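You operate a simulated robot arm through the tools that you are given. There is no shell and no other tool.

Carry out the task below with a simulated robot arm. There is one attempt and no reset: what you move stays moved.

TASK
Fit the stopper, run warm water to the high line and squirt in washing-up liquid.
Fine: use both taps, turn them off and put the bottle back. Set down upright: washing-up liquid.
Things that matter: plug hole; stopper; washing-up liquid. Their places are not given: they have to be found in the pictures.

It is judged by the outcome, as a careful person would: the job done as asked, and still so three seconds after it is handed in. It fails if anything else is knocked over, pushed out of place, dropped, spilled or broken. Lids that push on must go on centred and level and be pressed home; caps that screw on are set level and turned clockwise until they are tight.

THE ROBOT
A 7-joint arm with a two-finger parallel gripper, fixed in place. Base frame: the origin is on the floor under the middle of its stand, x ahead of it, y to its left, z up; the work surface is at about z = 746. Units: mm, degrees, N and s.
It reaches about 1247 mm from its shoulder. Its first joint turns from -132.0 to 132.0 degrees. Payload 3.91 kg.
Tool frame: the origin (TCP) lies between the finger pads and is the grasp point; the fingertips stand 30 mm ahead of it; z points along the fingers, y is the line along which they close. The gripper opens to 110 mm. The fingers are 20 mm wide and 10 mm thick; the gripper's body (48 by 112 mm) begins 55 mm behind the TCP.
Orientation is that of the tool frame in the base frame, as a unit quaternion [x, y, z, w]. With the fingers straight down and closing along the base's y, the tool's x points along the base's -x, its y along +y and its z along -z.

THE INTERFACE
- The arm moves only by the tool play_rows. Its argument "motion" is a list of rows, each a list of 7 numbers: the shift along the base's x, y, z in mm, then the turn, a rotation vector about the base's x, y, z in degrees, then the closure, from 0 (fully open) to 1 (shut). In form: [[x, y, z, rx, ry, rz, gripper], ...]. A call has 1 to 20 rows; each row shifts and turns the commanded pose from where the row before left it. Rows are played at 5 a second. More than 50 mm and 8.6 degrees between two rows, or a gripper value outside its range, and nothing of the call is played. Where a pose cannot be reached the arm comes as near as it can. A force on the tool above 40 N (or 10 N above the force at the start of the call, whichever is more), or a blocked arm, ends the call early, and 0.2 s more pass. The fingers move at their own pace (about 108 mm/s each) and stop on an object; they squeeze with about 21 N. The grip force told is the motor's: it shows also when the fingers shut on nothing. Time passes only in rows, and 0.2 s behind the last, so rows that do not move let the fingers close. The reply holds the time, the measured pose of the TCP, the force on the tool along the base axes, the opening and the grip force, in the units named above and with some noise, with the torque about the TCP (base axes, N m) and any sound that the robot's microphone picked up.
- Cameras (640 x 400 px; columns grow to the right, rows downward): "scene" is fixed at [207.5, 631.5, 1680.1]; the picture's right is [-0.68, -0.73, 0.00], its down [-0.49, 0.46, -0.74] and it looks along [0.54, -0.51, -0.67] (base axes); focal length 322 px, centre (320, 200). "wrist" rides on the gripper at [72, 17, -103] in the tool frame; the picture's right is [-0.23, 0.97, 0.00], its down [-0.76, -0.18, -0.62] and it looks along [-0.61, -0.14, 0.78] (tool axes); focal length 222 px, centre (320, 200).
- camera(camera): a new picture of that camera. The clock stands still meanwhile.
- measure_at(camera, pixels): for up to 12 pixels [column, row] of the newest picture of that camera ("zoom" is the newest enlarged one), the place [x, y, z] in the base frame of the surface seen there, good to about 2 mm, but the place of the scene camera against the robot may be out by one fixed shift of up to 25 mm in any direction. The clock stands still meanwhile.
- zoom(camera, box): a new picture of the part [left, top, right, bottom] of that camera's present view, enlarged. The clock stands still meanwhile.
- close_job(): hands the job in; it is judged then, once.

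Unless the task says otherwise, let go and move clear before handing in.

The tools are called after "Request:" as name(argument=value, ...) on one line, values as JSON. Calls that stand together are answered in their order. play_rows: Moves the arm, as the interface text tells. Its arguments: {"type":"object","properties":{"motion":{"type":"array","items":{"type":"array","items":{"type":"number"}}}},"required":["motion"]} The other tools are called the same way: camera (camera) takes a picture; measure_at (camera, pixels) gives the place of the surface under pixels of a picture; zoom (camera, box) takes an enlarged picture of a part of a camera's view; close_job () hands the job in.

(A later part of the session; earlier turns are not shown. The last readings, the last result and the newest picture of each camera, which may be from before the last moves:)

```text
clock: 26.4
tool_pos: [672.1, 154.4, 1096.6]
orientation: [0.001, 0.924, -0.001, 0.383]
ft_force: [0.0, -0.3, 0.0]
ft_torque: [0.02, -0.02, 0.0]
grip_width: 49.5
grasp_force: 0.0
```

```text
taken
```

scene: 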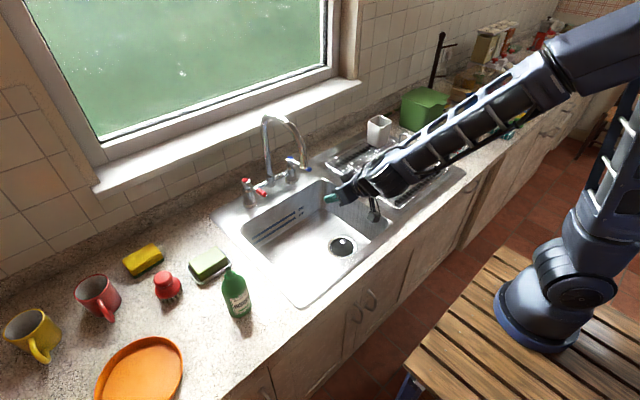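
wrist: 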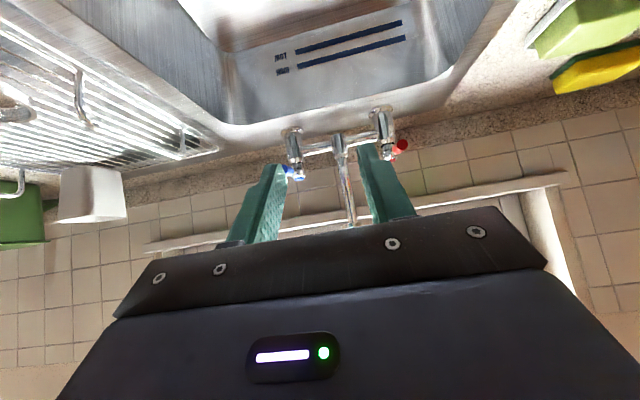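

The wrist view (upside-down) now shows the taps: blue lever near (294,172), red lever near (400,147). I'll zoom and measure.

Request:
zoom(camera="wrist", box=[270, 95, 420, 190])

Request:
measure_at(camera="wrist", pixels=[[401, 147], [398, 149], [404, 144], [299, 174], [295, 173], [290, 172], [384, 150], [293, 140], [340, 140], [350, 200], [345, 170], [300, 178]])

```text
4.21 times, centred on (345, 142) of wrist
```

zoom: 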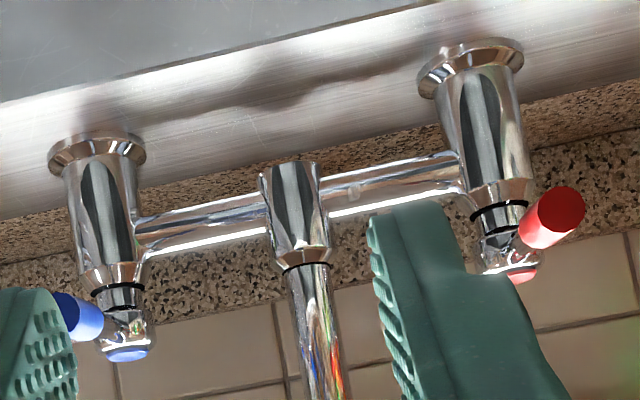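

```text
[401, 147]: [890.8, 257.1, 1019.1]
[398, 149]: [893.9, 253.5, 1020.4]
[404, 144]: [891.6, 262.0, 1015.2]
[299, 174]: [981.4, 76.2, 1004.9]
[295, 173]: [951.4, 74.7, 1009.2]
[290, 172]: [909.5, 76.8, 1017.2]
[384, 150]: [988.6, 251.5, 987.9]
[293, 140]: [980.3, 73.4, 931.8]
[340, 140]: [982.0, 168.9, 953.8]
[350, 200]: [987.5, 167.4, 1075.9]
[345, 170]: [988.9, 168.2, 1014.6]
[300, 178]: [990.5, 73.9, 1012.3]
```

The red lever end is at about (891,260,1016) with the pivot near (996,262); the blue one mirrors it at y≈75. I'll bring the open fingers around the red lever from the front.

Request:
play_rows(motion=[[0, 35, 0, 0, 0, 0, 0.45], [0, 35, 0, 0, 0, 0, 0.45], [0, 36, 0, 0, 0, 0, 0.45], [30, 0, -20, 0, 0, 0, 0.45], [35, 0, -10, 0, 0, 0, 0.45], [35, 0, -10, 0, 0, 0, 0.45], [35, 0, -5, 0, 0, 0, 0.45], [25, 0, -5, 0, 0, 0, 0.45], [0, 0, 0, 0, 0, 0, 0.45], [0, 0, 0, 0, 0, 0, 0.45]])

Request:
camera(camera="wrist")

Request:
camera(camera="scene")

```text
clock: 28.6
tool_pos: [831.1, 259.1, 1047.1]
orientation: [0.0, 0.924, 0.0, 0.382]
ft_force: [0.4, 0.3, -0.7]
ft_torque: [-0.01, 0.03, 0.0]
grip_width: 60.3
grasp_force: 0.0
```

```text
taken
```

wrist: 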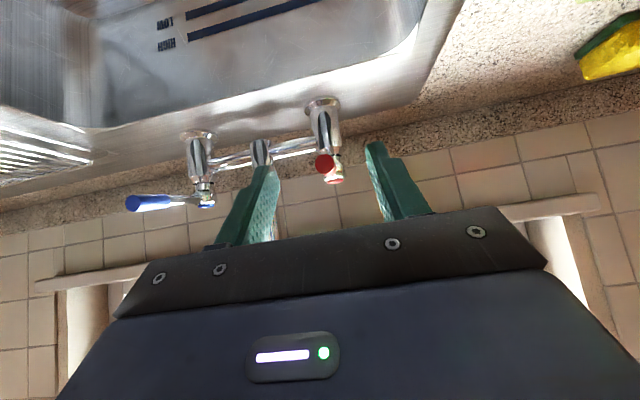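

```text
taken
```

scene: 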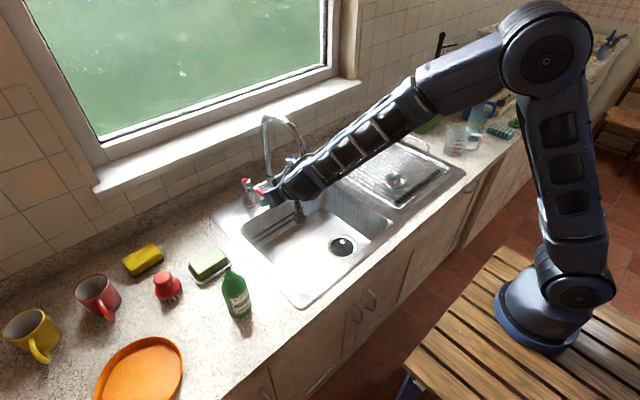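

The red lever end at wrist (324,163) lies between the fingers. I'll measure it and check clearance from the spout in the scene zoom.

Request:
measure_at(camera="wrist", pixels=[[324, 163], [316, 163], [332, 162], [324, 156], [324, 171], [335, 179], [132, 203], [150, 200], [180, 198], [205, 204], [260, 150], [320, 120]])

Request:
zoom(camera="scene", box=[220, 100, 380, 230])

```text
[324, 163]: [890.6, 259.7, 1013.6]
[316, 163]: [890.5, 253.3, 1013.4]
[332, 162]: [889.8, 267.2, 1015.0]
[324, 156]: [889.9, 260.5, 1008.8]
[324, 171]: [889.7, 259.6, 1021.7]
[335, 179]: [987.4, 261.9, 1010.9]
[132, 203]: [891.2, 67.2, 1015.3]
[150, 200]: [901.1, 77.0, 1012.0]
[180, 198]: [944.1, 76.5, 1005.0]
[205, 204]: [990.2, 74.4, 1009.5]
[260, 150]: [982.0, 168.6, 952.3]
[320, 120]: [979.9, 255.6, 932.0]
```

```text
3.08 times, centred on (300, 165) of scene
```

zoom: 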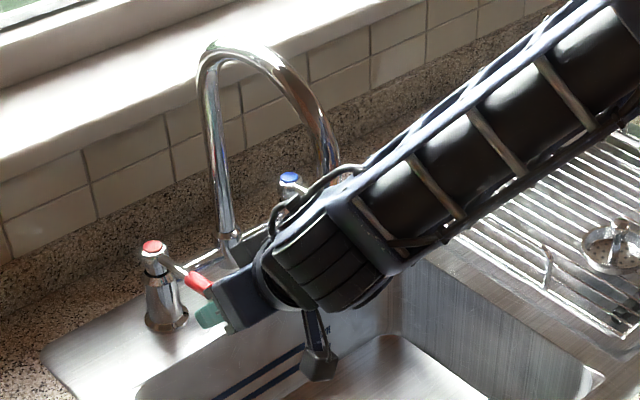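

The lever is well placed (end centre (890,260,1014.5), 18 mm thick). I'll advance so the fingers straddle it and close loosely around it.

Request:
play_rows(motion=[[20, 0.5, -12, 0, 0, 0, 0.45], [20, 0.5, -10, 0, 0, 0, 0.45], [20, 0, -6, 0, 0, 0, 0.45], [14, 0, -4, 0, 0, 0, 0.45], [0, 0, 0, 0, 0, 0, 0.6], [0, 0, 0, 0, 0, 0, 0.76], [0, 0, 0, 0, 0, 0, 0.76], [0, 0, 0, 0, 0, 0, 0.76]])

Request:
camera(camera="wrist")

Request:
zoom(camera="scene", box=[220, 130, 340, 220])

```text
clock: 30.4
tool_pos: [905.7, 260.7, 1015.6]
orientation: [0.001, 0.924, -0.001, 0.383]
ft_force: [0.1, 0.9, 0.2]
ft_torque: [0.02, 0.01, 0.01]
grip_width: 26.6
grasp_force: 0.1
```

```text
taken
```

wrist: 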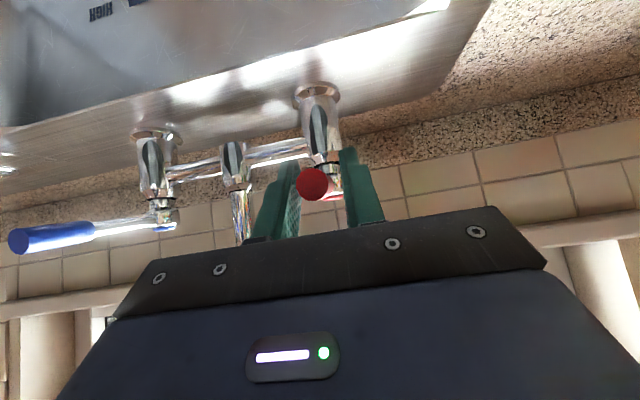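

```text
4.44 times, centred on (280, 175) of scene
```

zoom: 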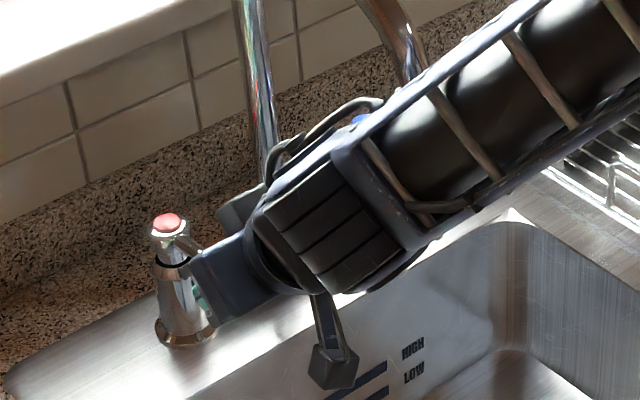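

The lever is caged by the fingers (gap 26.6 mm). I'll try turning it outward (+y) by 12° and watch the force.

Request:
play_rows(motion=[[0.22, 6.35, 0, 0, 0, -4, 0.76], [0.66, 6.32, 0, 0, 0, -4, 0.76], [1.1, 6.26, 0, 0, 0, -4, 0.76], [0, 0, 0, 0, 0, 0, 0.76]])

Request:
camera(camera="wrist")

Request:
zoom(camera="scene", box=[220, 130, 340, 220])

```text
clock: 31.4
tool_pos: [907.1, 280.7, 1016.1]
orientation: [0.097, 0.918, -0.04, 0.381]
ft_force: [0.4, 0.0, -0.5]
ft_torque: [-0.02, 0.0, 0.02]
grip_width: 26.6
grasp_force: 0.2
```

```text
taken
```

wrist: 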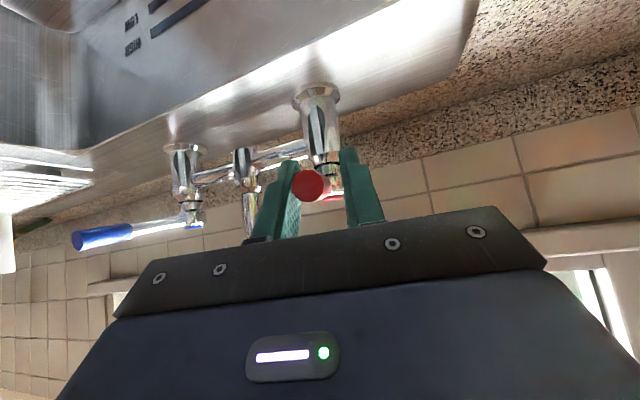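

```text
4.44 times, centred on (280, 175) of scene
```

zoom: 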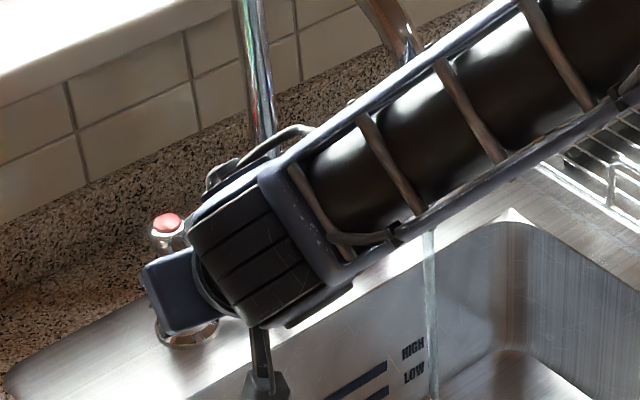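

Water is now running (stream at scene zoom (430,320)), so outward opens with almost no force. I'll open the hot tap further to about 60°.

Request:
play_rows(motion=[[1.53, 6.16, 0, 0, 0, -4, 0.76], [1.97, 6.04, 0, 0, 0, -4, 0.76], [2.38, 5.89, 0, 0, 0, -4, 0.76], [2.78, 5.71, 0, 0, 0, -4, 0.76], [3.18, 5.5, 0, 0, 0, -4, 0.76], [3.55, 5.27, 0, 0, 0, -4, 0.76], [3.91, 5.0, 0, 0, 0, -4, 0.76], [4.25, 4.73, 0, 0, 0, -4, 0.76], [4.57, 4.4, 0, 0, 0, -4, 0.76], [4.86, 4.09, 0, 0, 0, -4, 0.76], [5.14, 3.73, 0, 0, 0, -4, 0.76], [5.39, 3.37, 0, 0, 0, -4, 0.76]])

Request:
camera(camera="wrist")

Request:
camera(camera="scene")

```text
clock: 34.0
tool_pos: [951.1, 338.4, 1014.8]
orientation: [0.462, 0.8, -0.191, 0.331]
ft_force: [-0.7, -1.0, 0.4]
ft_torque: [0.05, 0.02, -0.01]
grip_width: 26.4
grasp_force: 0.0
```

```text
taken
```

wrist: 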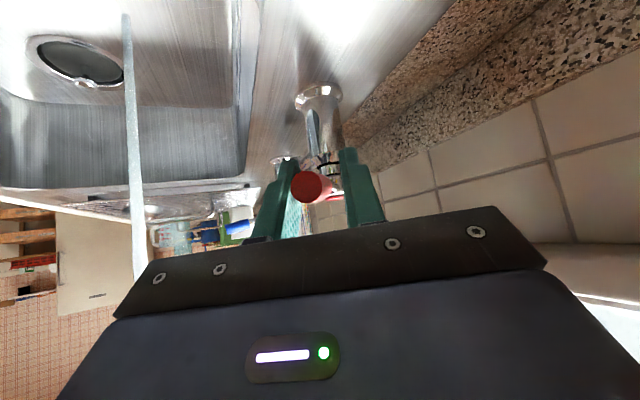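

```text
taken
```

scene: 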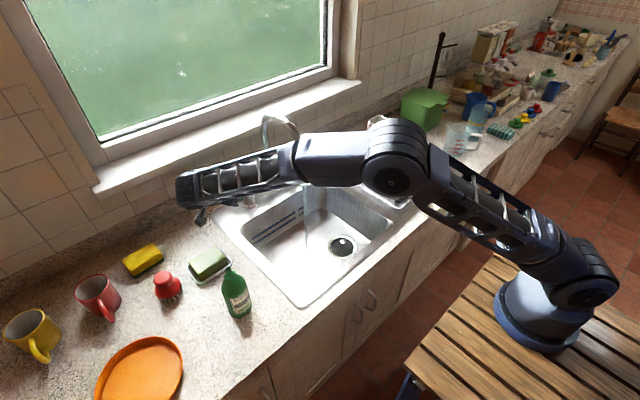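

The hot tap is open, but the arm swung its elbow low, passing near the spout. I'll zoom to check clearances before going on.

Request:
zoom(camera="scene", box=[160, 90, 420, 260])

Request:
measure_at(camera="scene", pixels=[[300, 150], [320, 150], [340, 150], [300, 175], [270, 120], [290, 125], [390, 140], [390, 185], [250, 165], [220, 180], [190, 190], [310, 180]])

```text
2.35 times, centred on (290, 175) of scene
```

zoom: 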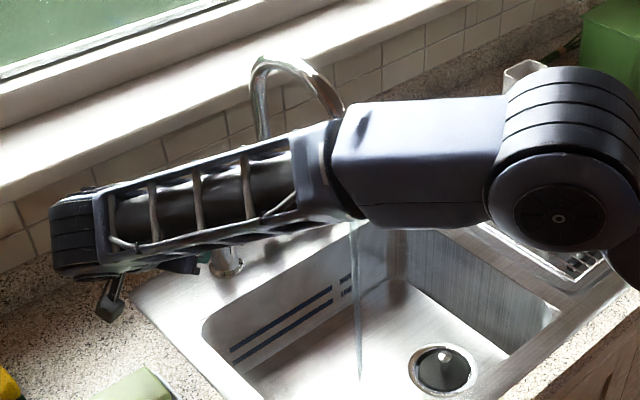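

```text
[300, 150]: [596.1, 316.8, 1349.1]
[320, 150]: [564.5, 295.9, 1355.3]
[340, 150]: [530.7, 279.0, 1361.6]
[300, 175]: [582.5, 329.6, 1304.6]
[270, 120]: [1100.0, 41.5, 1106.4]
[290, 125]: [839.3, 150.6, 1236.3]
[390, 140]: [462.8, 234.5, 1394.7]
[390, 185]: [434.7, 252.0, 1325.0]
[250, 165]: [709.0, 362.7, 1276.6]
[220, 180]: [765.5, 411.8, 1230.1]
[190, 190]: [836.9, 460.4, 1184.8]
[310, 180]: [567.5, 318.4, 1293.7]
```

The arm is at z≈1300+, x≈600–700, well clear of the spout. I'll open the fingers, back off along the lever and swing around in front of the spout to the cold tap side.

Request:
play_rows(motion=[[0, 0, 0, 0, 0, 0, 0.5], [0, 0, 0, 0, 0, 0, 0.45], [-17, 30, 34, 0, 0, 0, 0.45], [-17, 30, 34, 0, 0, 0, 0.45], [-29.4, -17.7, 0, 0, 0, 7.5, 0.45], [-29.4, -17.7, 0, 0, 0, 7.5, 0.45], [-29.4, -17.7, 0, 0, 0, 7.5, 0.45], [-29.4, -17.7, 0, 0, 0, 7.5, 0.45], [-29.4, -17.7, 0, 0, 0, 7.5, 0.45], [-29.4, -17.7, 0, 0, 0, 7.5, 0.45], [-29.4, -17.7, 0, 0, 0, 7.5, 0.45], [-29.4, -17.7, 0, 0, 0, 7.5, 0.45], [0, -37, 0, 0, 0, 0, 0.45], [0, -37, 0, 0, 0, 0, 0.45], [0, -37, 0, 0, 0, 0, 0.45], [0, -37, 0, 0, 0, 0, 0.45], [0, -37, 0, 0, 0, 0, 0.45]])

Request:
camera(camera="wrist")

Request:
camera(camera="scene")

```text
clock: 37.6
tool_pos: [681.9, 74.1, 1080.8]
orientation: [-0.001, 0.924, 0.001, 0.383]
ft_force: [0.2, 0.1, -0.2]
ft_torque: [0.0, 0.02, -0.03]
grip_width: 60.4
grasp_force: 0.2
```

```text
taken
```

wrist: 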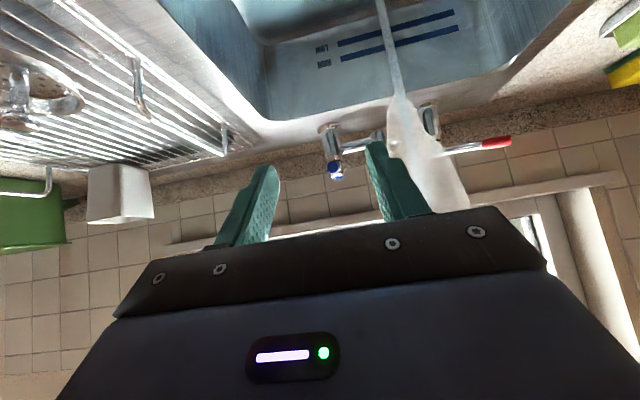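

```text
taken
```

scene: 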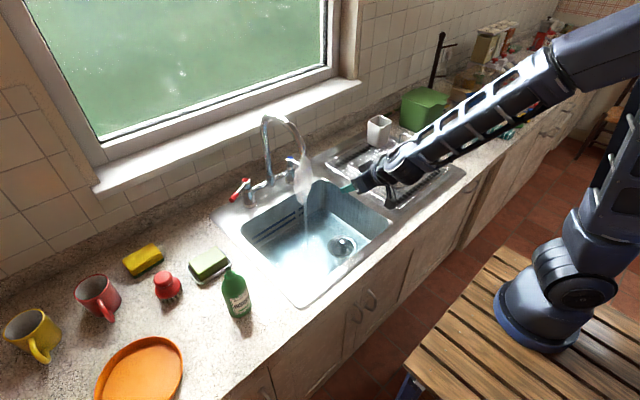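

The hot water runs with steam and the cold lever end is at wrist (334,166). While the clock stands still, I'll measure the water surface and the HIGH/LOW bands.

Request:
zoom(camera="scene", box=[230, 165, 400, 275])

Request:
measure_at(camera="scene", pixels=[[270, 250], [320, 215], [330, 230], [300, 270], [350, 225], [285, 230], [300, 210], [296, 217], [300, 214], [342, 245], [270, 225], [265, 232]])

Request:
measure_at(camera="wrist", pixels=[[334, 166], [328, 167], [340, 166], [400, 32], [400, 49], [420, 29], [350, 42], [350, 58], [330, 15], [300, 10], [430, 12], [480, 143]])

```text
3.64 times, centred on (315, 220) of scene
```

zoom: 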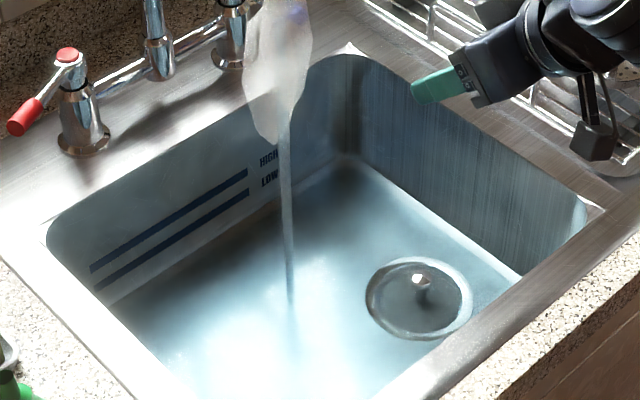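

```text
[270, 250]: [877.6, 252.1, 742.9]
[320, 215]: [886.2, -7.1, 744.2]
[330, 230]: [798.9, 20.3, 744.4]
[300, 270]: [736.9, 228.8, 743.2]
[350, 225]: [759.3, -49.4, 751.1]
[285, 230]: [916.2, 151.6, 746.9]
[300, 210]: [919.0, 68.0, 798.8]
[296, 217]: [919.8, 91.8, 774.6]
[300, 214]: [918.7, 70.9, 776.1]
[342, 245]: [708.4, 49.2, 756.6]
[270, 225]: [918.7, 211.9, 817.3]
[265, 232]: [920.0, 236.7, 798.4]
```

```text
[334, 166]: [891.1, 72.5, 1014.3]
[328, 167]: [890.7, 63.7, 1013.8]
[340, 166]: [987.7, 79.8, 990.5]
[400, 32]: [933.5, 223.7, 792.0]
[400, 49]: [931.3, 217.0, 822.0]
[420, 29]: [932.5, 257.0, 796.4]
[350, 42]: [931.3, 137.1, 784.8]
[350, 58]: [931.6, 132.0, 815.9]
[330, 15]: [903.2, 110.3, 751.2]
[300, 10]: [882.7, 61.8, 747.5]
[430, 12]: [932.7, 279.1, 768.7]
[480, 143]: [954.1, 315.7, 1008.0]
```

Measurements see through the water, so I'll find the band heights accurately and watch the waterline on the wall instead.

Request:
zoom(camera="wrist", box=[280, 0, 480, 80])

```text
3.20 times, centred on (380, 40) of wrist
```

zoom: 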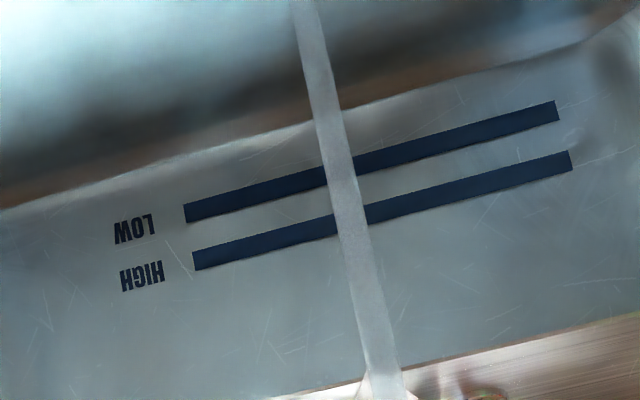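

Request:
measure_at(camera="zoom", pixels=[[194, 252], [194, 271], [560, 152], [566, 171], [480, 183], [280, 241], [186, 205], [188, 222], [550, 103], [556, 121], [280, 190], [450, 140]])

```text
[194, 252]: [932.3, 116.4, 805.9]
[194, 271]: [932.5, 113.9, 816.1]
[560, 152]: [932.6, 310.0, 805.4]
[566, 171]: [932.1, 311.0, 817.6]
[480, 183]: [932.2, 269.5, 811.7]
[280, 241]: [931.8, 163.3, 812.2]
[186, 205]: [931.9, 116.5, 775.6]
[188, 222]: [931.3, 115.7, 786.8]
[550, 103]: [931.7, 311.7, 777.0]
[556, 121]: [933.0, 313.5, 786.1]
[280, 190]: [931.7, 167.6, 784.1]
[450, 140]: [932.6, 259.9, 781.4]
```

HIGH band spans z≈806–817 (middle ≈811.5), LOW ≈776–787. Now I'll straddle the cold lever (end at (890,73,1014)).

Request:
play_rows(motion=[[38, 0, -20, 0, 0, 0, 0.45], [40, 0, -14, 0, 0, 0, 0.45], [40, 0, -10, 0, 0, 0, 0.45], [40, 0, -8, 0, 0, 0, 0.45], [36, 0, -8, 0, 0, 0, 0.45], [29, 0.2, -5.5, 0, 0, 0, 0.45], [0, 0, 0, 0, 0, 0, 0.76], [0, 0, 0, 0, 0, 0, 0.76]])

Request:
camera(camera="wrist")

Request:
camera(camera="scene")

```text
clock: 39.4
tool_pos: [903.0, 72.1, 1015.9]
orientation: [0.0, 0.924, 0.0, 0.383]
ft_force: [-0.7, -0.1, 0.6]
ft_torque: [-0.02, 0.0, 0.01]
grip_width: 26.4
grasp_force: 0.1
```

```text
taken
```

wrist: 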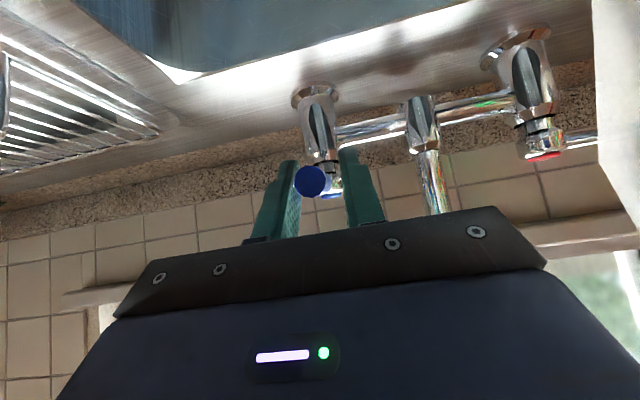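

```text
taken
```

scene: 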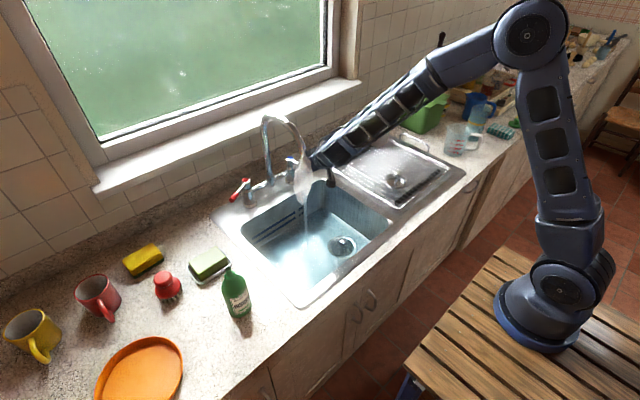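

The cold lever is caged too. Before turning it toward −y, I'll check where the white tumbler at scene (378,130) stands.

Request:
measure_at(camera="scene", pixels=[[372, 119], [378, 117], [388, 122], [370, 135], [380, 140], [375, 128], [430, 95], [415, 105]])

Request:
zoom(camera="scene", box=[280, 90, 440, 200])

```text
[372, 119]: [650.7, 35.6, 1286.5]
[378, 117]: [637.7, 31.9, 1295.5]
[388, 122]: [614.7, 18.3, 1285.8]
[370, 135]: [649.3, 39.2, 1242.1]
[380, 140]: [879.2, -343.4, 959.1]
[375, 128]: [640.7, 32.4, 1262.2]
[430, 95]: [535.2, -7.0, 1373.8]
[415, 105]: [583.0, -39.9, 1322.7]
```

```text
3.64 times, centred on (360, 145) of scene
```

zoom: 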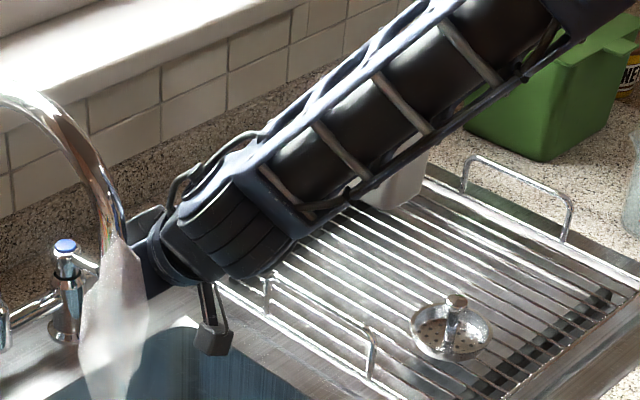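

The tumbler stands around (892,-327), far from the swing. I'll turn the cold lever outward to about 60°.

Request:
play_rows(motion=[[0.35, -7.93, 0, 0, 0, 5, 0.76], [1.04, -7.87, 0, 0, 0, 5, 0.76], [1.72, -7.75, 0, 0, 0, 5, 0.76], [2.39, -7.57, 0, 0, 0, 5, 0.76], [3.04, -7.33, 0, 0, 0, 5, 0.76], [3.67, -7.04, 0, 0, 0, 5, 0.76], [4.26, -6.7, 0, 0, 0, 5, 0.76], [4.84, -6.3, 0, 0, 0, 5, 0.76], [5.36, -5.85, 0, 0, 0, 5, 0.76], [5.85, -5.36, 0, 0, 0, 5, 0.76], [6.3, -4.84, 0, 0, 0, 5, 0.76], [6.7, -4.26, 0, 0, 0, 5, 0.76]])

Request:
camera(camera="scene")

Request:
camera(camera="wrist")

Request:
zoom(camera="scene", box=[230, 165, 400, 275])

```text
clock: 42.0
tool_pos: [950.7, -5.2, 1018.2]
orientation: [-0.462, 0.8, 0.192, 0.331]
ft_force: [0.2, 0.4, 0.5]
ft_torque: [0.01, 0.01, 0.01]
grip_width: 26.7
grasp_force: 0.1
```

```text
taken
```

scene: 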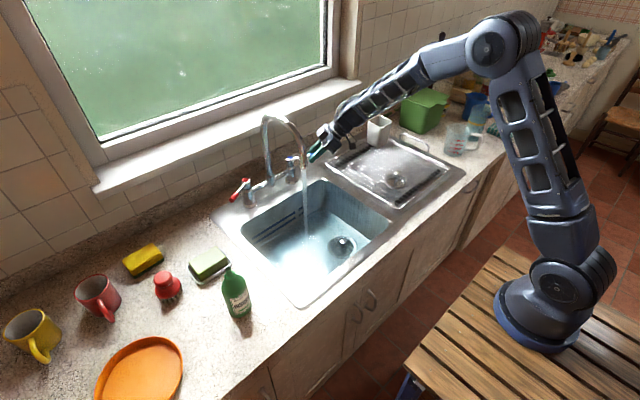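

```text
taken
```

wrist: 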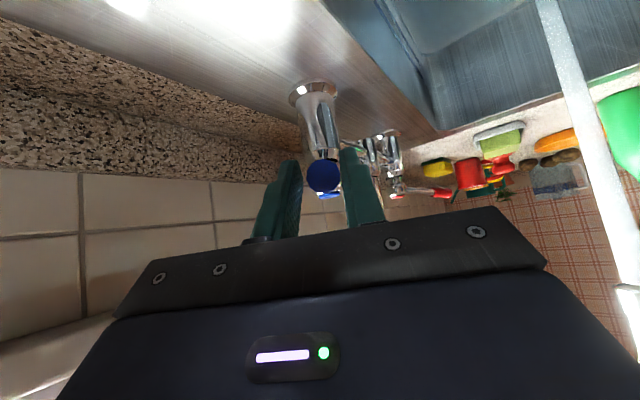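

```text
3.64 times, centred on (315, 220) of scene
```

zoom: 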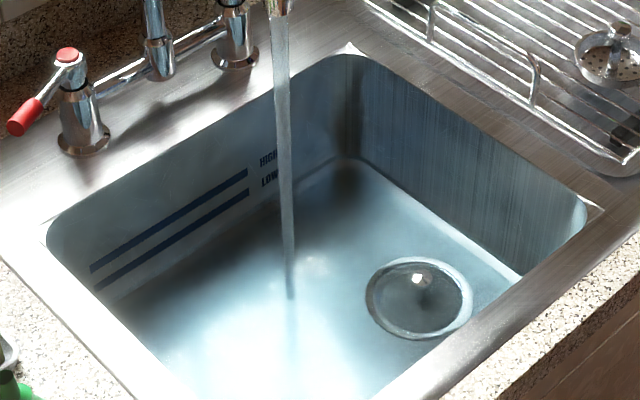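

With both taps open the steam has gone, so the mix is warm. I'll zoom on the wall and stopper to find the waterline.

Request:
zoom(camera="scene", box=[255, 195, 335, 255])

Request:
zoom(camera="scene", box=[310, 215, 390, 265])

```text
6.67 times, centred on (295, 225) of scene
```

zoom: 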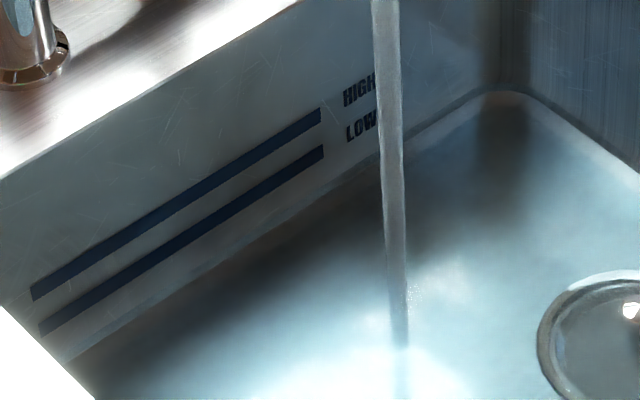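

```text
8.00 times, centred on (350, 240) of scene
```

zoom: 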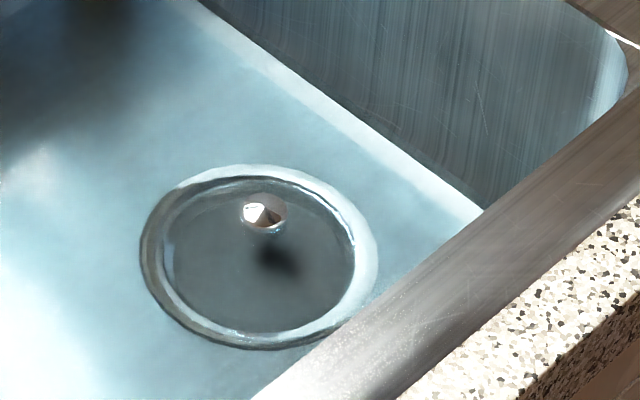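

A light band along the foot of the side wall looks like the submerged strip. I'll measure its upper edge (waterline) and lower edge, and the knob.

Request:
measure_at(camera="zoom", pixels=[[330, 90], [330, 98], [330, 106], [330, 115], [330, 125], [420, 155], [420, 163], [420, 172], [420, 182], [262, 232], [262, 200], [240, 215]])

```text
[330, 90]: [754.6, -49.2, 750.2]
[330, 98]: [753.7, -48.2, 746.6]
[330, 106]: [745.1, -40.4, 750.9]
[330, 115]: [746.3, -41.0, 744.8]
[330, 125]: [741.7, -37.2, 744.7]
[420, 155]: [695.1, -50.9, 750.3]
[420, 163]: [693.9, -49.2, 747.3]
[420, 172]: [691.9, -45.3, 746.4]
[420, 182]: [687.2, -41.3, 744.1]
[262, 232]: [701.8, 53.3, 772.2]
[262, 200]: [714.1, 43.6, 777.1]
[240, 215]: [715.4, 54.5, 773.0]
```

No crisp waterline yet; the knob's underside (z≈770) seems to be about at the surface. I'll let go of the cold lever and swing back to the hot lever, ready to close it, watching the level.

Request:
play_rows(motion=[[0, 0, 0, 0, 0, 0, 0.5], [0, 0, 0, 0, 0, 0, 0.45], [-17, -30, 34, 0, 0, 0, 0.45], [-17, -30, 34, 0, 0, 0, 0.45], [-41, 25, 0, 0, 0, -7.5, 0.45], [-41, 25, 0, 0, 0, -7.5, 0.45], [-41, 25, 0, 0, 0, -7.5, 0.45], [-41, 25, 0, 0, 0, -7.5, 0.45], [-41, 25, 0, 0, 0, -7.5, 0.45], [-41, 25, 0, 0, 0, -7.5, 0.45], [0, 42.5, 0, 0, 0, -7.5, 0.45], [0, 42.5, 0, 0, 0, -7.5, 0.45]])

Request:
camera(camera="scene")

Request:
camera(camera="wrist")

Request:
zoom(camera="scene", box=[230, 165, 400, 275])

```text
clock: 44.8
tool_pos: [744.4, 93.1, 1113.5]
orientation: [-0.324, 0.821, -0.142, 0.449]
ft_force: [-0.5, 1.0, 0.2]
ft_torque: [-0.05, -0.01, 0.01]
grip_width: 60.8
grasp_force: 0.1
out of reach, approached as far as the arm can: row 10
stopped in row 12: the arm was blocked; the commanded pose is now the measured one
```

```text
taken
```

scene: 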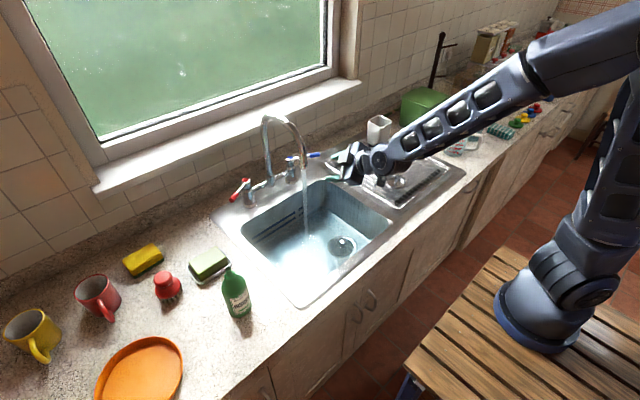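

```text
taken
```

wrist: 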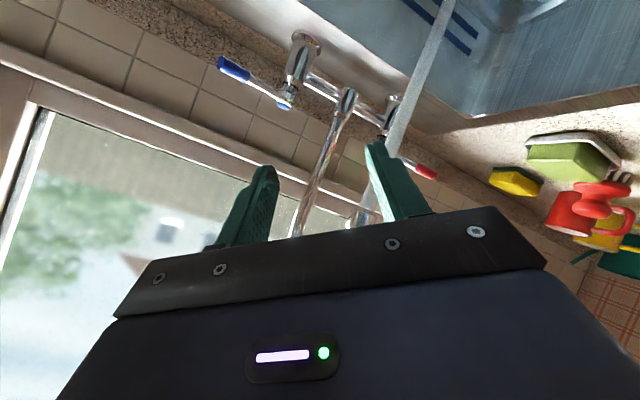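

```text
3.64 times, centred on (315, 220) of scene
```

zoom: 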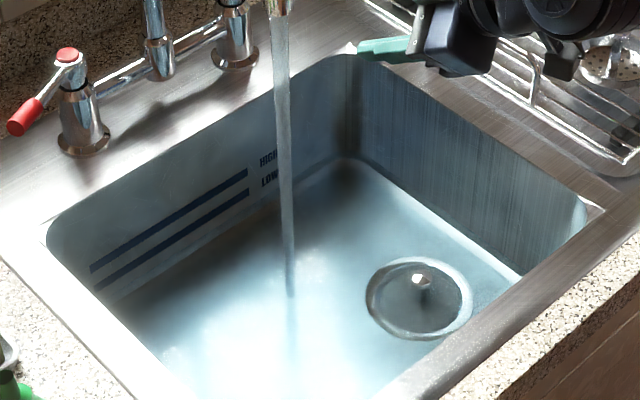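

The arm got blocked partway (joint limit), pose now (744,93,1113). The clock stands still, so I'll check for the level again and what the hand is near.

Request:
zoom(camera="scene", box=[310, 215, 390, 265])

Request:
zoom(camera="scene", box=[255, 195, 335, 255])

Request:
zoom(camera="scene", box=[240, 90, 440, 215])

```text
8.00 times, centred on (350, 240) of scene
```

zoom: 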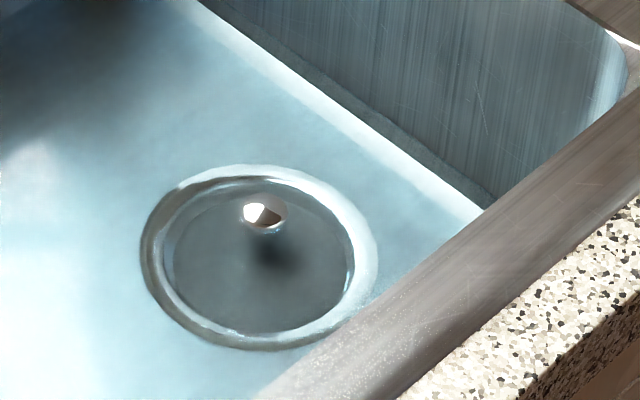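

```text
6.67 times, centred on (295, 225) of scene
```

zoom: 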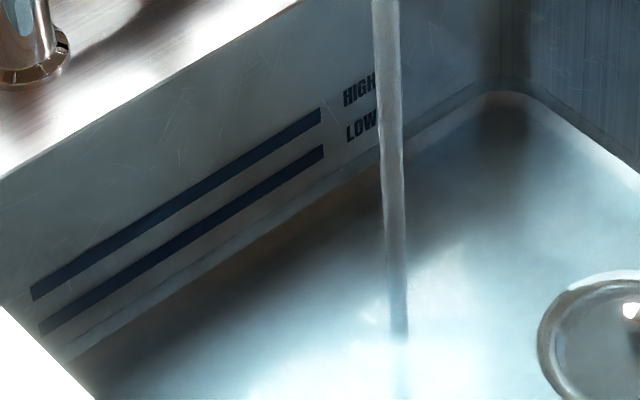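

```text
3.20 times, centred on (340, 152) of scene
```

zoom: 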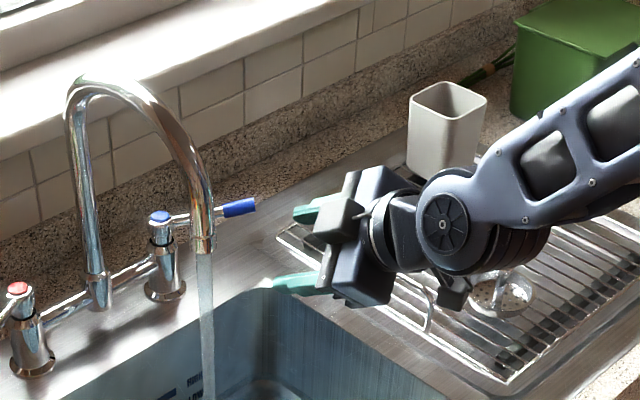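

There's now a thin darker strip at the foot of the walls — the real waterline, still low. I'll zoom tighter to measure it.

Request:
zoom(camera="scene", box=[335, 212, 367, 232])

```text
16.00 times, centred on (351, 222) of scene
```

zoom: 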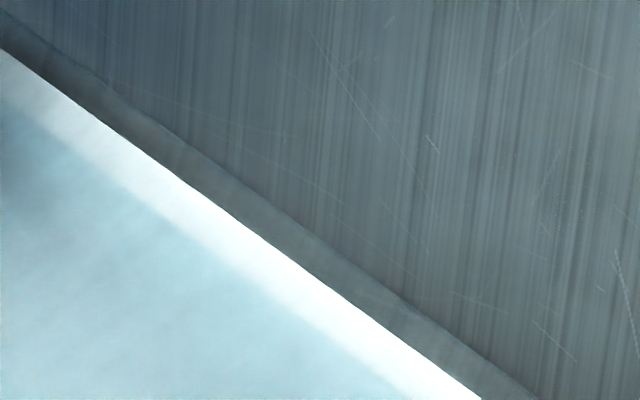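

Request:
measure_at(camera="zoom", pixels=[[200, 150], [200, 160], [300, 224], [300, 234], [400, 296], [400, 306], [200, 195], [300, 270], [100, 85], [300, 210], [400, 280], [500, 370]])

```text
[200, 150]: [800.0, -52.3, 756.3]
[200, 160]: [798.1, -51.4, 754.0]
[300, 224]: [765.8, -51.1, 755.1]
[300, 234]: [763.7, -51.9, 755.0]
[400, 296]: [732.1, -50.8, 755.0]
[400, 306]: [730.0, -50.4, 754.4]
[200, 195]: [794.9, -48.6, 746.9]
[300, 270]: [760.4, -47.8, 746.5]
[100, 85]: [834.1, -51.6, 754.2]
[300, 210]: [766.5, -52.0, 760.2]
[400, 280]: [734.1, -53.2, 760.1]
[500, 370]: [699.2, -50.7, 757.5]
```

The waterline reads z≈755.5 (scene frame, floor ≈744 there), about 12 mm deep, so there's time: the HIGH line is ≈65 mm deep. I'll bring the hand back to its neutral tilted pose in front of the spout.

Request:
play_rows(motion=[[-11, 0, -2, 5, 1.95, -4.8, 0.45], [-11, 0, -2, 5, 1.95, -4.8, 0.45], [-11, 0, -2, 5, 1.95, -4.8, 0.45], [-11, 0, -2, 5, 1.95, -4.8, 0.45], [-11, 0, -2, 5, 1.95, -4.8, 0.45], [-11, 0, -2, 4.8, 1.95, -4.6, 0.45], [0, 0, 0, 0, 0, 0, 0.45]])

Request:
camera(camera="scene")

Request:
zoom(camera="scene", box=[335, 205, 367, 232])

```text
clock: 46.4
tool_pos: [678.0, 94.8, 1102.8]
orientation: [-0.003, 0.924, -0.001, 0.383]
ft_force: [0.0, -0.1, 0.4]
ft_torque: [-0.04, 0.01, -0.04]
grip_width: 60.7
grasp_force: 0.1
```

```text
taken
```

scene: 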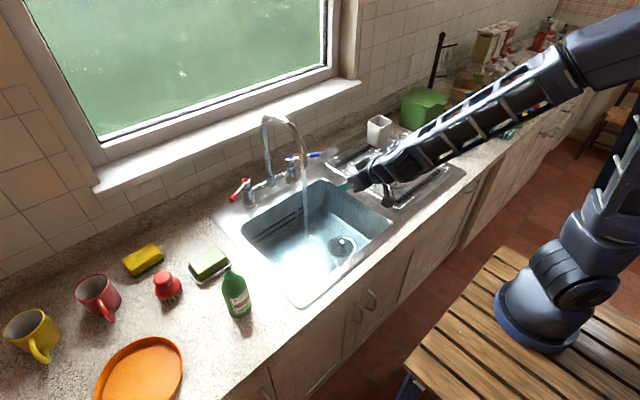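

```text
14.81 times, centred on (351, 218) of scene
```

zoom: 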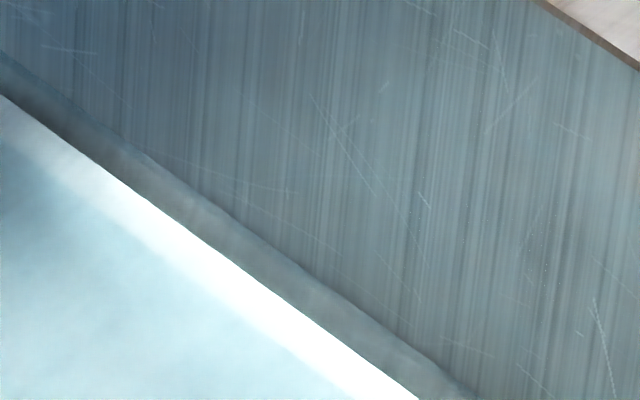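

Neutral pose regained. I'll measure the waterline again to get the fill rate.

Request:
measure_at(camera="zoom", pixels=[[200, 193], [200, 200], [300, 262], [300, 268], [400, 338], [400, 345], [250, 228], [250, 234]])

```text
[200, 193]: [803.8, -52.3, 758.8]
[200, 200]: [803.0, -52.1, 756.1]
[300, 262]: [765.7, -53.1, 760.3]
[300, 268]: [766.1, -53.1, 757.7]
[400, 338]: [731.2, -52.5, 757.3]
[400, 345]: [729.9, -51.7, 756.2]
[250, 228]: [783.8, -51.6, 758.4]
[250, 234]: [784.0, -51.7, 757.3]
```

The level rises ≈1.5 mm/s (now ≈758, target ≈809.5 in the scene frame), about 34 s to go. I'll move to the hot lever's outer end and prepare to close it.

Request:
play_rows(motion=[[0.5, 41, -4, 0, 0, 0, 0.45], [0.5, 41, -4, 0, 0, 0, 0.45], [0.5, 41, -4, 0, 0, 0, 0.45], [0.5, 41, -4, 0, 0, 0, 0.45], [29.4, 17.9, 0, 0, 0, -7.5, 0.45], [29.4, 17.9, 0, 0, 0, -7.5, 0.45], [29.4, 17.9, 0, 0, 0, -7.5, 0.45], [29.4, 17.9, 0, 0, 0, -7.5, 0.45], [29.4, 17.9, 0, 0, 0, -7.5, 0.45], [29.4, 17.9, 0, 0, 0, -7.5, 0.45], [29.4, 17.9, 0, 0, 0, -7.5, 0.45], [29.4, 17.9, 0, 0, 0, -7.5, 0.45], [0, 0, 0, 0, 0, 0, 0.45]])

Request:
camera(camera="wrist")

Request:
camera(camera="scene")

```text
clock: 49.2
tool_pos: [915.7, 401.5, 1085.7]
orientation: [0.46, 0.801, -0.195, 0.331]
ft_force: [0.1, -0.2, 0.3]
ft_torque: [0.02, 0.0, 0.05]
grip_width: 60.4
grasp_force: 0.0
```

```text
taken
```

wrist: 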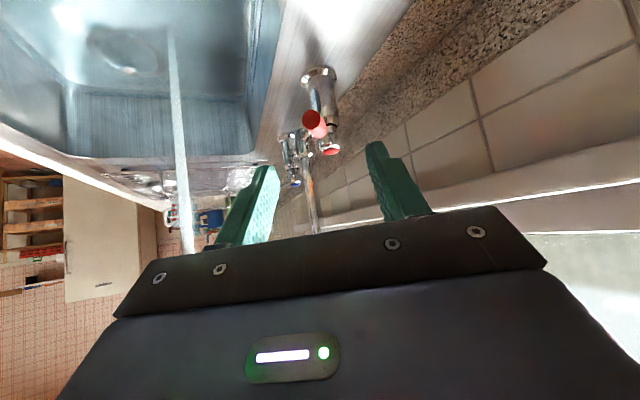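

```text
taken
```

scene: 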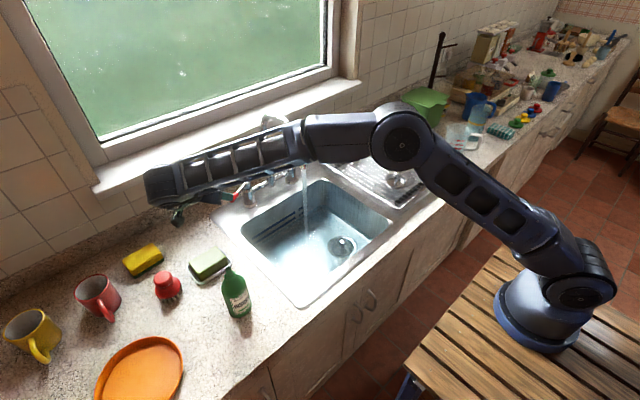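

The hot lever end is at wrist (311,123), between the fingers. I'll measure it before closing in.

Request:
measure_at(camera="wrist", pixels=[[311, 123], [303, 123], [320, 123], [311, 114], [311, 131], [329, 147]])

Request:
zoom(camera="scene", box=[335, 205, 367, 232])

```text
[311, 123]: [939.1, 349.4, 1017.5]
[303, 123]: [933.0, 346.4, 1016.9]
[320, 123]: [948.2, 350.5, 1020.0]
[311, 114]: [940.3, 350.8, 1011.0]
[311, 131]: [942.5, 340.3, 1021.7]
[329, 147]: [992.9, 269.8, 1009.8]
```

```text
14.81 times, centred on (351, 218) of scene
```

zoom: 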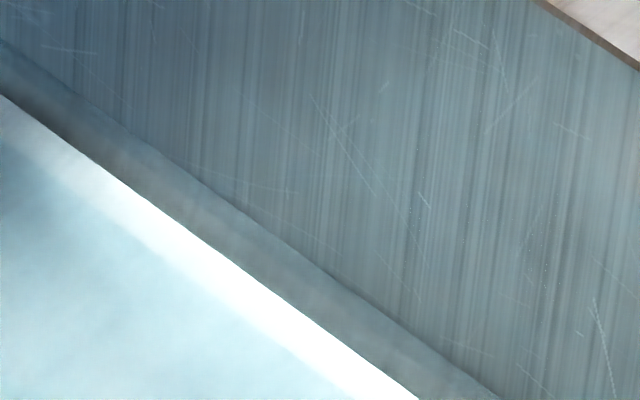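

Lever end at (939.5,349.5,1016), i.e. ≈57° open. I'll check the waterline, then decide on timing.

Request:
measure_at(camera="zoom", pixels=[[300, 246], [300, 251], [400, 322], [400, 327], [200, 178], [200, 184]])

```text
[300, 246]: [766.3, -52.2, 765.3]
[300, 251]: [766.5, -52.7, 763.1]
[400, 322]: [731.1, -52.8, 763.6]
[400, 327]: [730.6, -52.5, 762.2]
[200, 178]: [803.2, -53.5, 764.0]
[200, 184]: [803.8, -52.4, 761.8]
```

Waterline ≈763.5, rising ≈1.9 mm/s; about 24 s remain. I'll cage the hot lever now and wait there, watching the level.

Request:
play_rows(motion=[[10.2, -21, -23.4, 0, 0, 0, 0.45], [10.2, -21, -23.4, 0, 0, 0, 0.45], [10.2, -21, -23.4, 0, 0, 0, 0.45], [0, 0, 0, 0, 0, 0, 0.6], [0, 0, 0, 0, 0, 0, 0.76], [0, 0, 0, 0, 0, 0, 0.76], [0, 0, 0, 0, 0, 0, 0.76], [0, 0, 0, 0, 0, 0, 0.76], [0, 0, 0, 0, 0, 0, 0.76], [0, 0, 0, 0, 0, 0, 0.76], [0, 0, 0, 0, 0, 0, 0.76], [0, 0, 0, 0, 0, 0, 0.76], [0, 0, 0, 0, 0, 0, 0.76], [0, 0, 0, 0, 0, 0, 0.76], [0, 0, 0, 0, 0, 0, 0.76], [0, 0, 0, 0, 0, 0, 0.76], [0, 0, 0, 0, 0, 0, 0.76], [0, 0, 0, 0, 0, 0, 0.76], [0, 0, 0, 0, 0, 0, 0.76], [0, 0, 0, 0, 0, 0, 0.76]])

Request:
camera(camera="wrist")

Request:
zoom(camera="scene", box=[335, 205, 367, 232])

```text
clock: 53.4
tool_pos: [947.0, 337.3, 1017.9]
orientation: [0.46, 0.801, -0.194, 0.331]
ft_force: [0.5, -0.4, 0.3]
ft_torque: [0.02, 0.01, -0.05]
grip_width: 26.5
grasp_force: 0.0
```

```text
taken
```

wrist: 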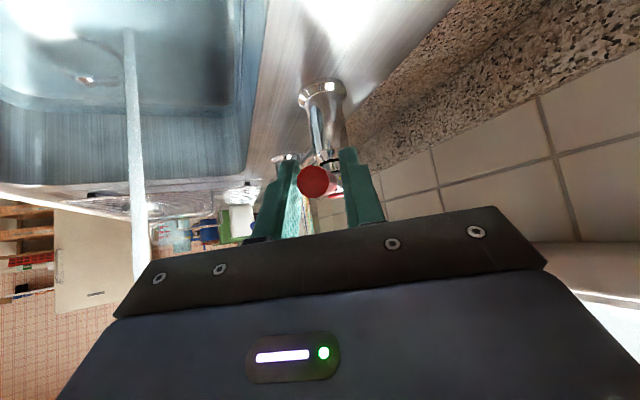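

```text
14.81 times, centred on (351, 218) of scene
```

zoom: 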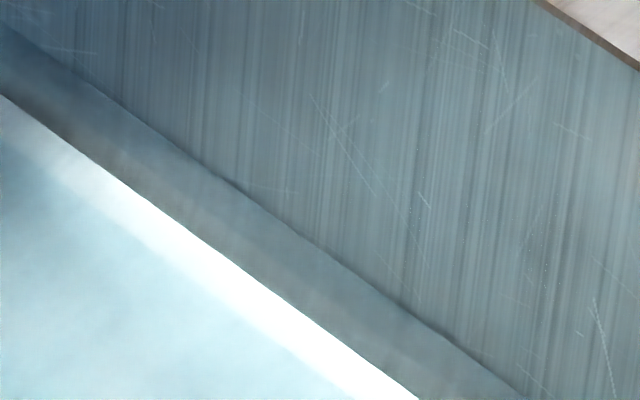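

The hot lever is caged. I'll measure the waterline (zoom edge near (300,230)).

Request:
measure_at(camera="zoom", pixels=[[300, 228], [300, 233], [400, 302], [400, 307], [200, 162], [200, 168]])

```text
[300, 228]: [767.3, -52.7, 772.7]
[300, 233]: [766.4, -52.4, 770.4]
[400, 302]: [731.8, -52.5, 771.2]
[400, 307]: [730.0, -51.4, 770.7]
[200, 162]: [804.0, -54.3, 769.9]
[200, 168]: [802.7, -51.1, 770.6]
```

Level ≈771, rising 1.8 mm/s. I'll wait with the lever caged.

Request:
play_rows(motion=[[0, 0, 0, 0, 0, 0, 0.76], [0, 0, 0, 0, 0, 0, 0.76], [0, 0, 0, 0, 0, 0, 0.76], [0, 0, 0, 0, 0, 0, 0.76], [0, 0, 0, 0, 0, 0, 0.76], [0, 0, 0, 0, 0, 0, 0.76], [0, 0, 0, 0, 0, 0, 0.76], [0, 0, 0, 0, 0, 0, 0.76], [0, 0, 0, 0, 0, 0, 0.76], [0, 0, 0, 0, 0, 0, 0.76], [0, 0, 0, 0, 0, 0, 0.76], [0, 0, 0, 0, 0, 0, 0.76], [0, 0, 0, 0, 0, 0, 0.76], [0, 0, 0, 0, 0, 0, 0.76], [0, 0, 0, 0, 0, 0, 0.76], [0, 0, 0, 0, 0, 0, 0.76], [0, 0, 0, 0, 0, 0, 0.76], [0, 0, 0, 0, 0, 0, 0.76], [0, 0, 0, 0, 0, 0, 0.76], [0, 0, 0, 0, 0, 0, 0.76]])

Request:
play_rows(motion=[[0, 0, 0, 0, 0, 0, 0.76], [0, 0, 0, 0, 0, 0, 0.76], [0, 0, 0, 0, 0, 0, 0.76], [0, 0, 0, 0, 0, 0, 0.76], [0, 0, 0, 0, 0, 0, 0.76], [0, 0, 0, 0, 0, 0, 0.76], [0, 0, 0, 0, 0, 0, 0.76], [0, 0, 0, 0, 0, 0, 0.76], [0, 0, 0, 0, 0, 0, 0.76], [0, 0, 0, 0, 0, 0, 0.76], [0, 0, 0, 0, 0, 0, 0.76], [0, 0, 0, 0, 0, 0, 0.76], [0, 0, 0, 0, 0, 0, 0.76], [0, 0, 0, 0, 0, 0, 0.76], [0, 0, 0, 0, 0, 0, 0.76], [0, 0, 0, 0, 0, 0, 0.76], [0, 0, 0, 0, 0, 0, 0.76], [0, 0, 0, 0, 0, 0, 0.76], [0, 0, 0, 0, 0, 0, 0.76], [0, 0, 0, 0, 0, 0, 0.76]])

Request:
zoom(camera="scene", box=[335, 198, 367, 225])

Request:
zoom(camera="scene", box=[235, 180, 335, 250])

```text
clock: 57.6
tool_pos: [948.8, 338.1, 1017.5]
orientation: [0.46, 0.801, -0.194, 0.331]
ft_force: [-0.4, -0.8, 0.1]
ft_torque: [0.02, 0.0, 0.02]
grip_width: 26.2
grasp_force: 0.0
```

```text
clock: 61.8
tool_pos: [946.8, 336.9, 1017.6]
orientation: [0.46, 0.801, -0.194, 0.332]
ft_force: [-0.4, 0.0, 0.3]
ft_torque: [-0.01, -0.04, 0.03]
grip_width: 26.2
grasp_force: 0.1
```

```text
14.81 times, centred on (351, 212) of scene
```

zoom: 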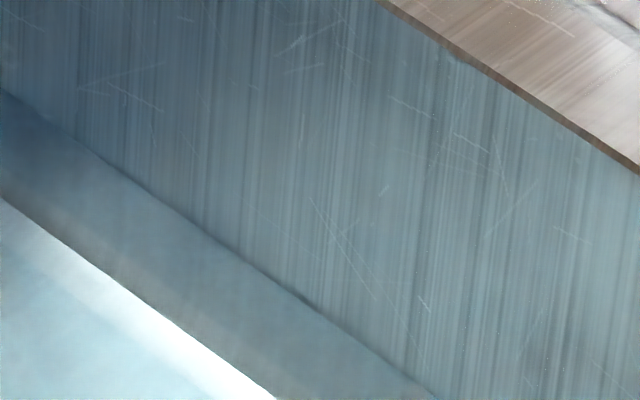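

```text
5.71 times, centred on (285, 215) of scene
```

zoom: 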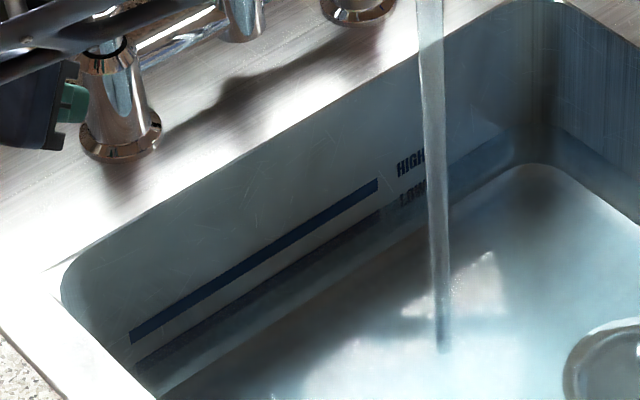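

The LOW band is now under water. I'll measure the waterline on the side wall.

Request:
measure_at(camera="scene", pixels=[[349.65, 218.55], [342.9, 213.76], [356.4, 223.5], [349.65, 218.2], [342.9, 213.4]])

Request:
measure_at(camera="zoom", pixels=[[260, 275], [260, 280], [260, 285], [260, 290], [320, 245], [320, 250]])

```text
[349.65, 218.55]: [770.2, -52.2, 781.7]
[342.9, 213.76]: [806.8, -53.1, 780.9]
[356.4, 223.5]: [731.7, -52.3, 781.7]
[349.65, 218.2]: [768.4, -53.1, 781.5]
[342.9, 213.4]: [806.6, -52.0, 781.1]
```

```text
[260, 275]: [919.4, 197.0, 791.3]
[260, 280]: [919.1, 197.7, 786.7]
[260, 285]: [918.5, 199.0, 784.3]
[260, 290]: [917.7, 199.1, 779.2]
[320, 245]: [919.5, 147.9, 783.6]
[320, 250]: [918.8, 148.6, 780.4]
```

I'll zoom again on the side wall for a more exact reading.

Request:
zoom(camera="scene", box=[335, 198, 367, 225])

Request:
measure_at(camera="zoom", pixels=[[300, 292], [300, 296], [300, 300], [200, 222], [200, 226], [200, 230], [380, 352], [380, 356], [380, 360], [100, 155], [100, 160], [300, 380]])

```text
14.81 times, centred on (351, 212) of scene
```

zoom: 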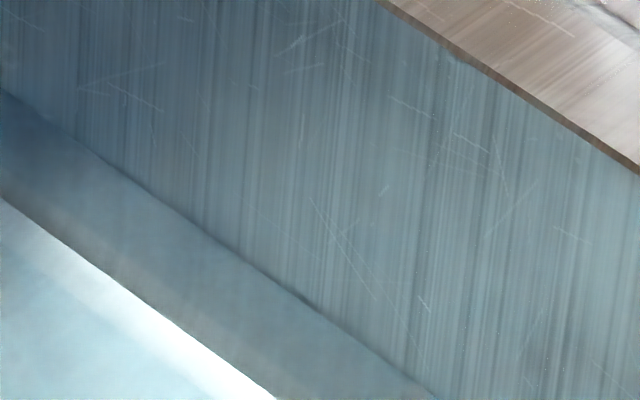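

```text
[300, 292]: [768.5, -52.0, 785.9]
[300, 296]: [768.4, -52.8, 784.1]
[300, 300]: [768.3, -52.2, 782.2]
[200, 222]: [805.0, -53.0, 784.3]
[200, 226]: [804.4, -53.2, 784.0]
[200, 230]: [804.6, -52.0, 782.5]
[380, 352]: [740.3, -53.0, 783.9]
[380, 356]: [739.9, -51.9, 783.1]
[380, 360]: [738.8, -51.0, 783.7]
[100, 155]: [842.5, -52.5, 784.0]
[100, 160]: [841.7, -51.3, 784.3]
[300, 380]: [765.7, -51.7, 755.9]
```

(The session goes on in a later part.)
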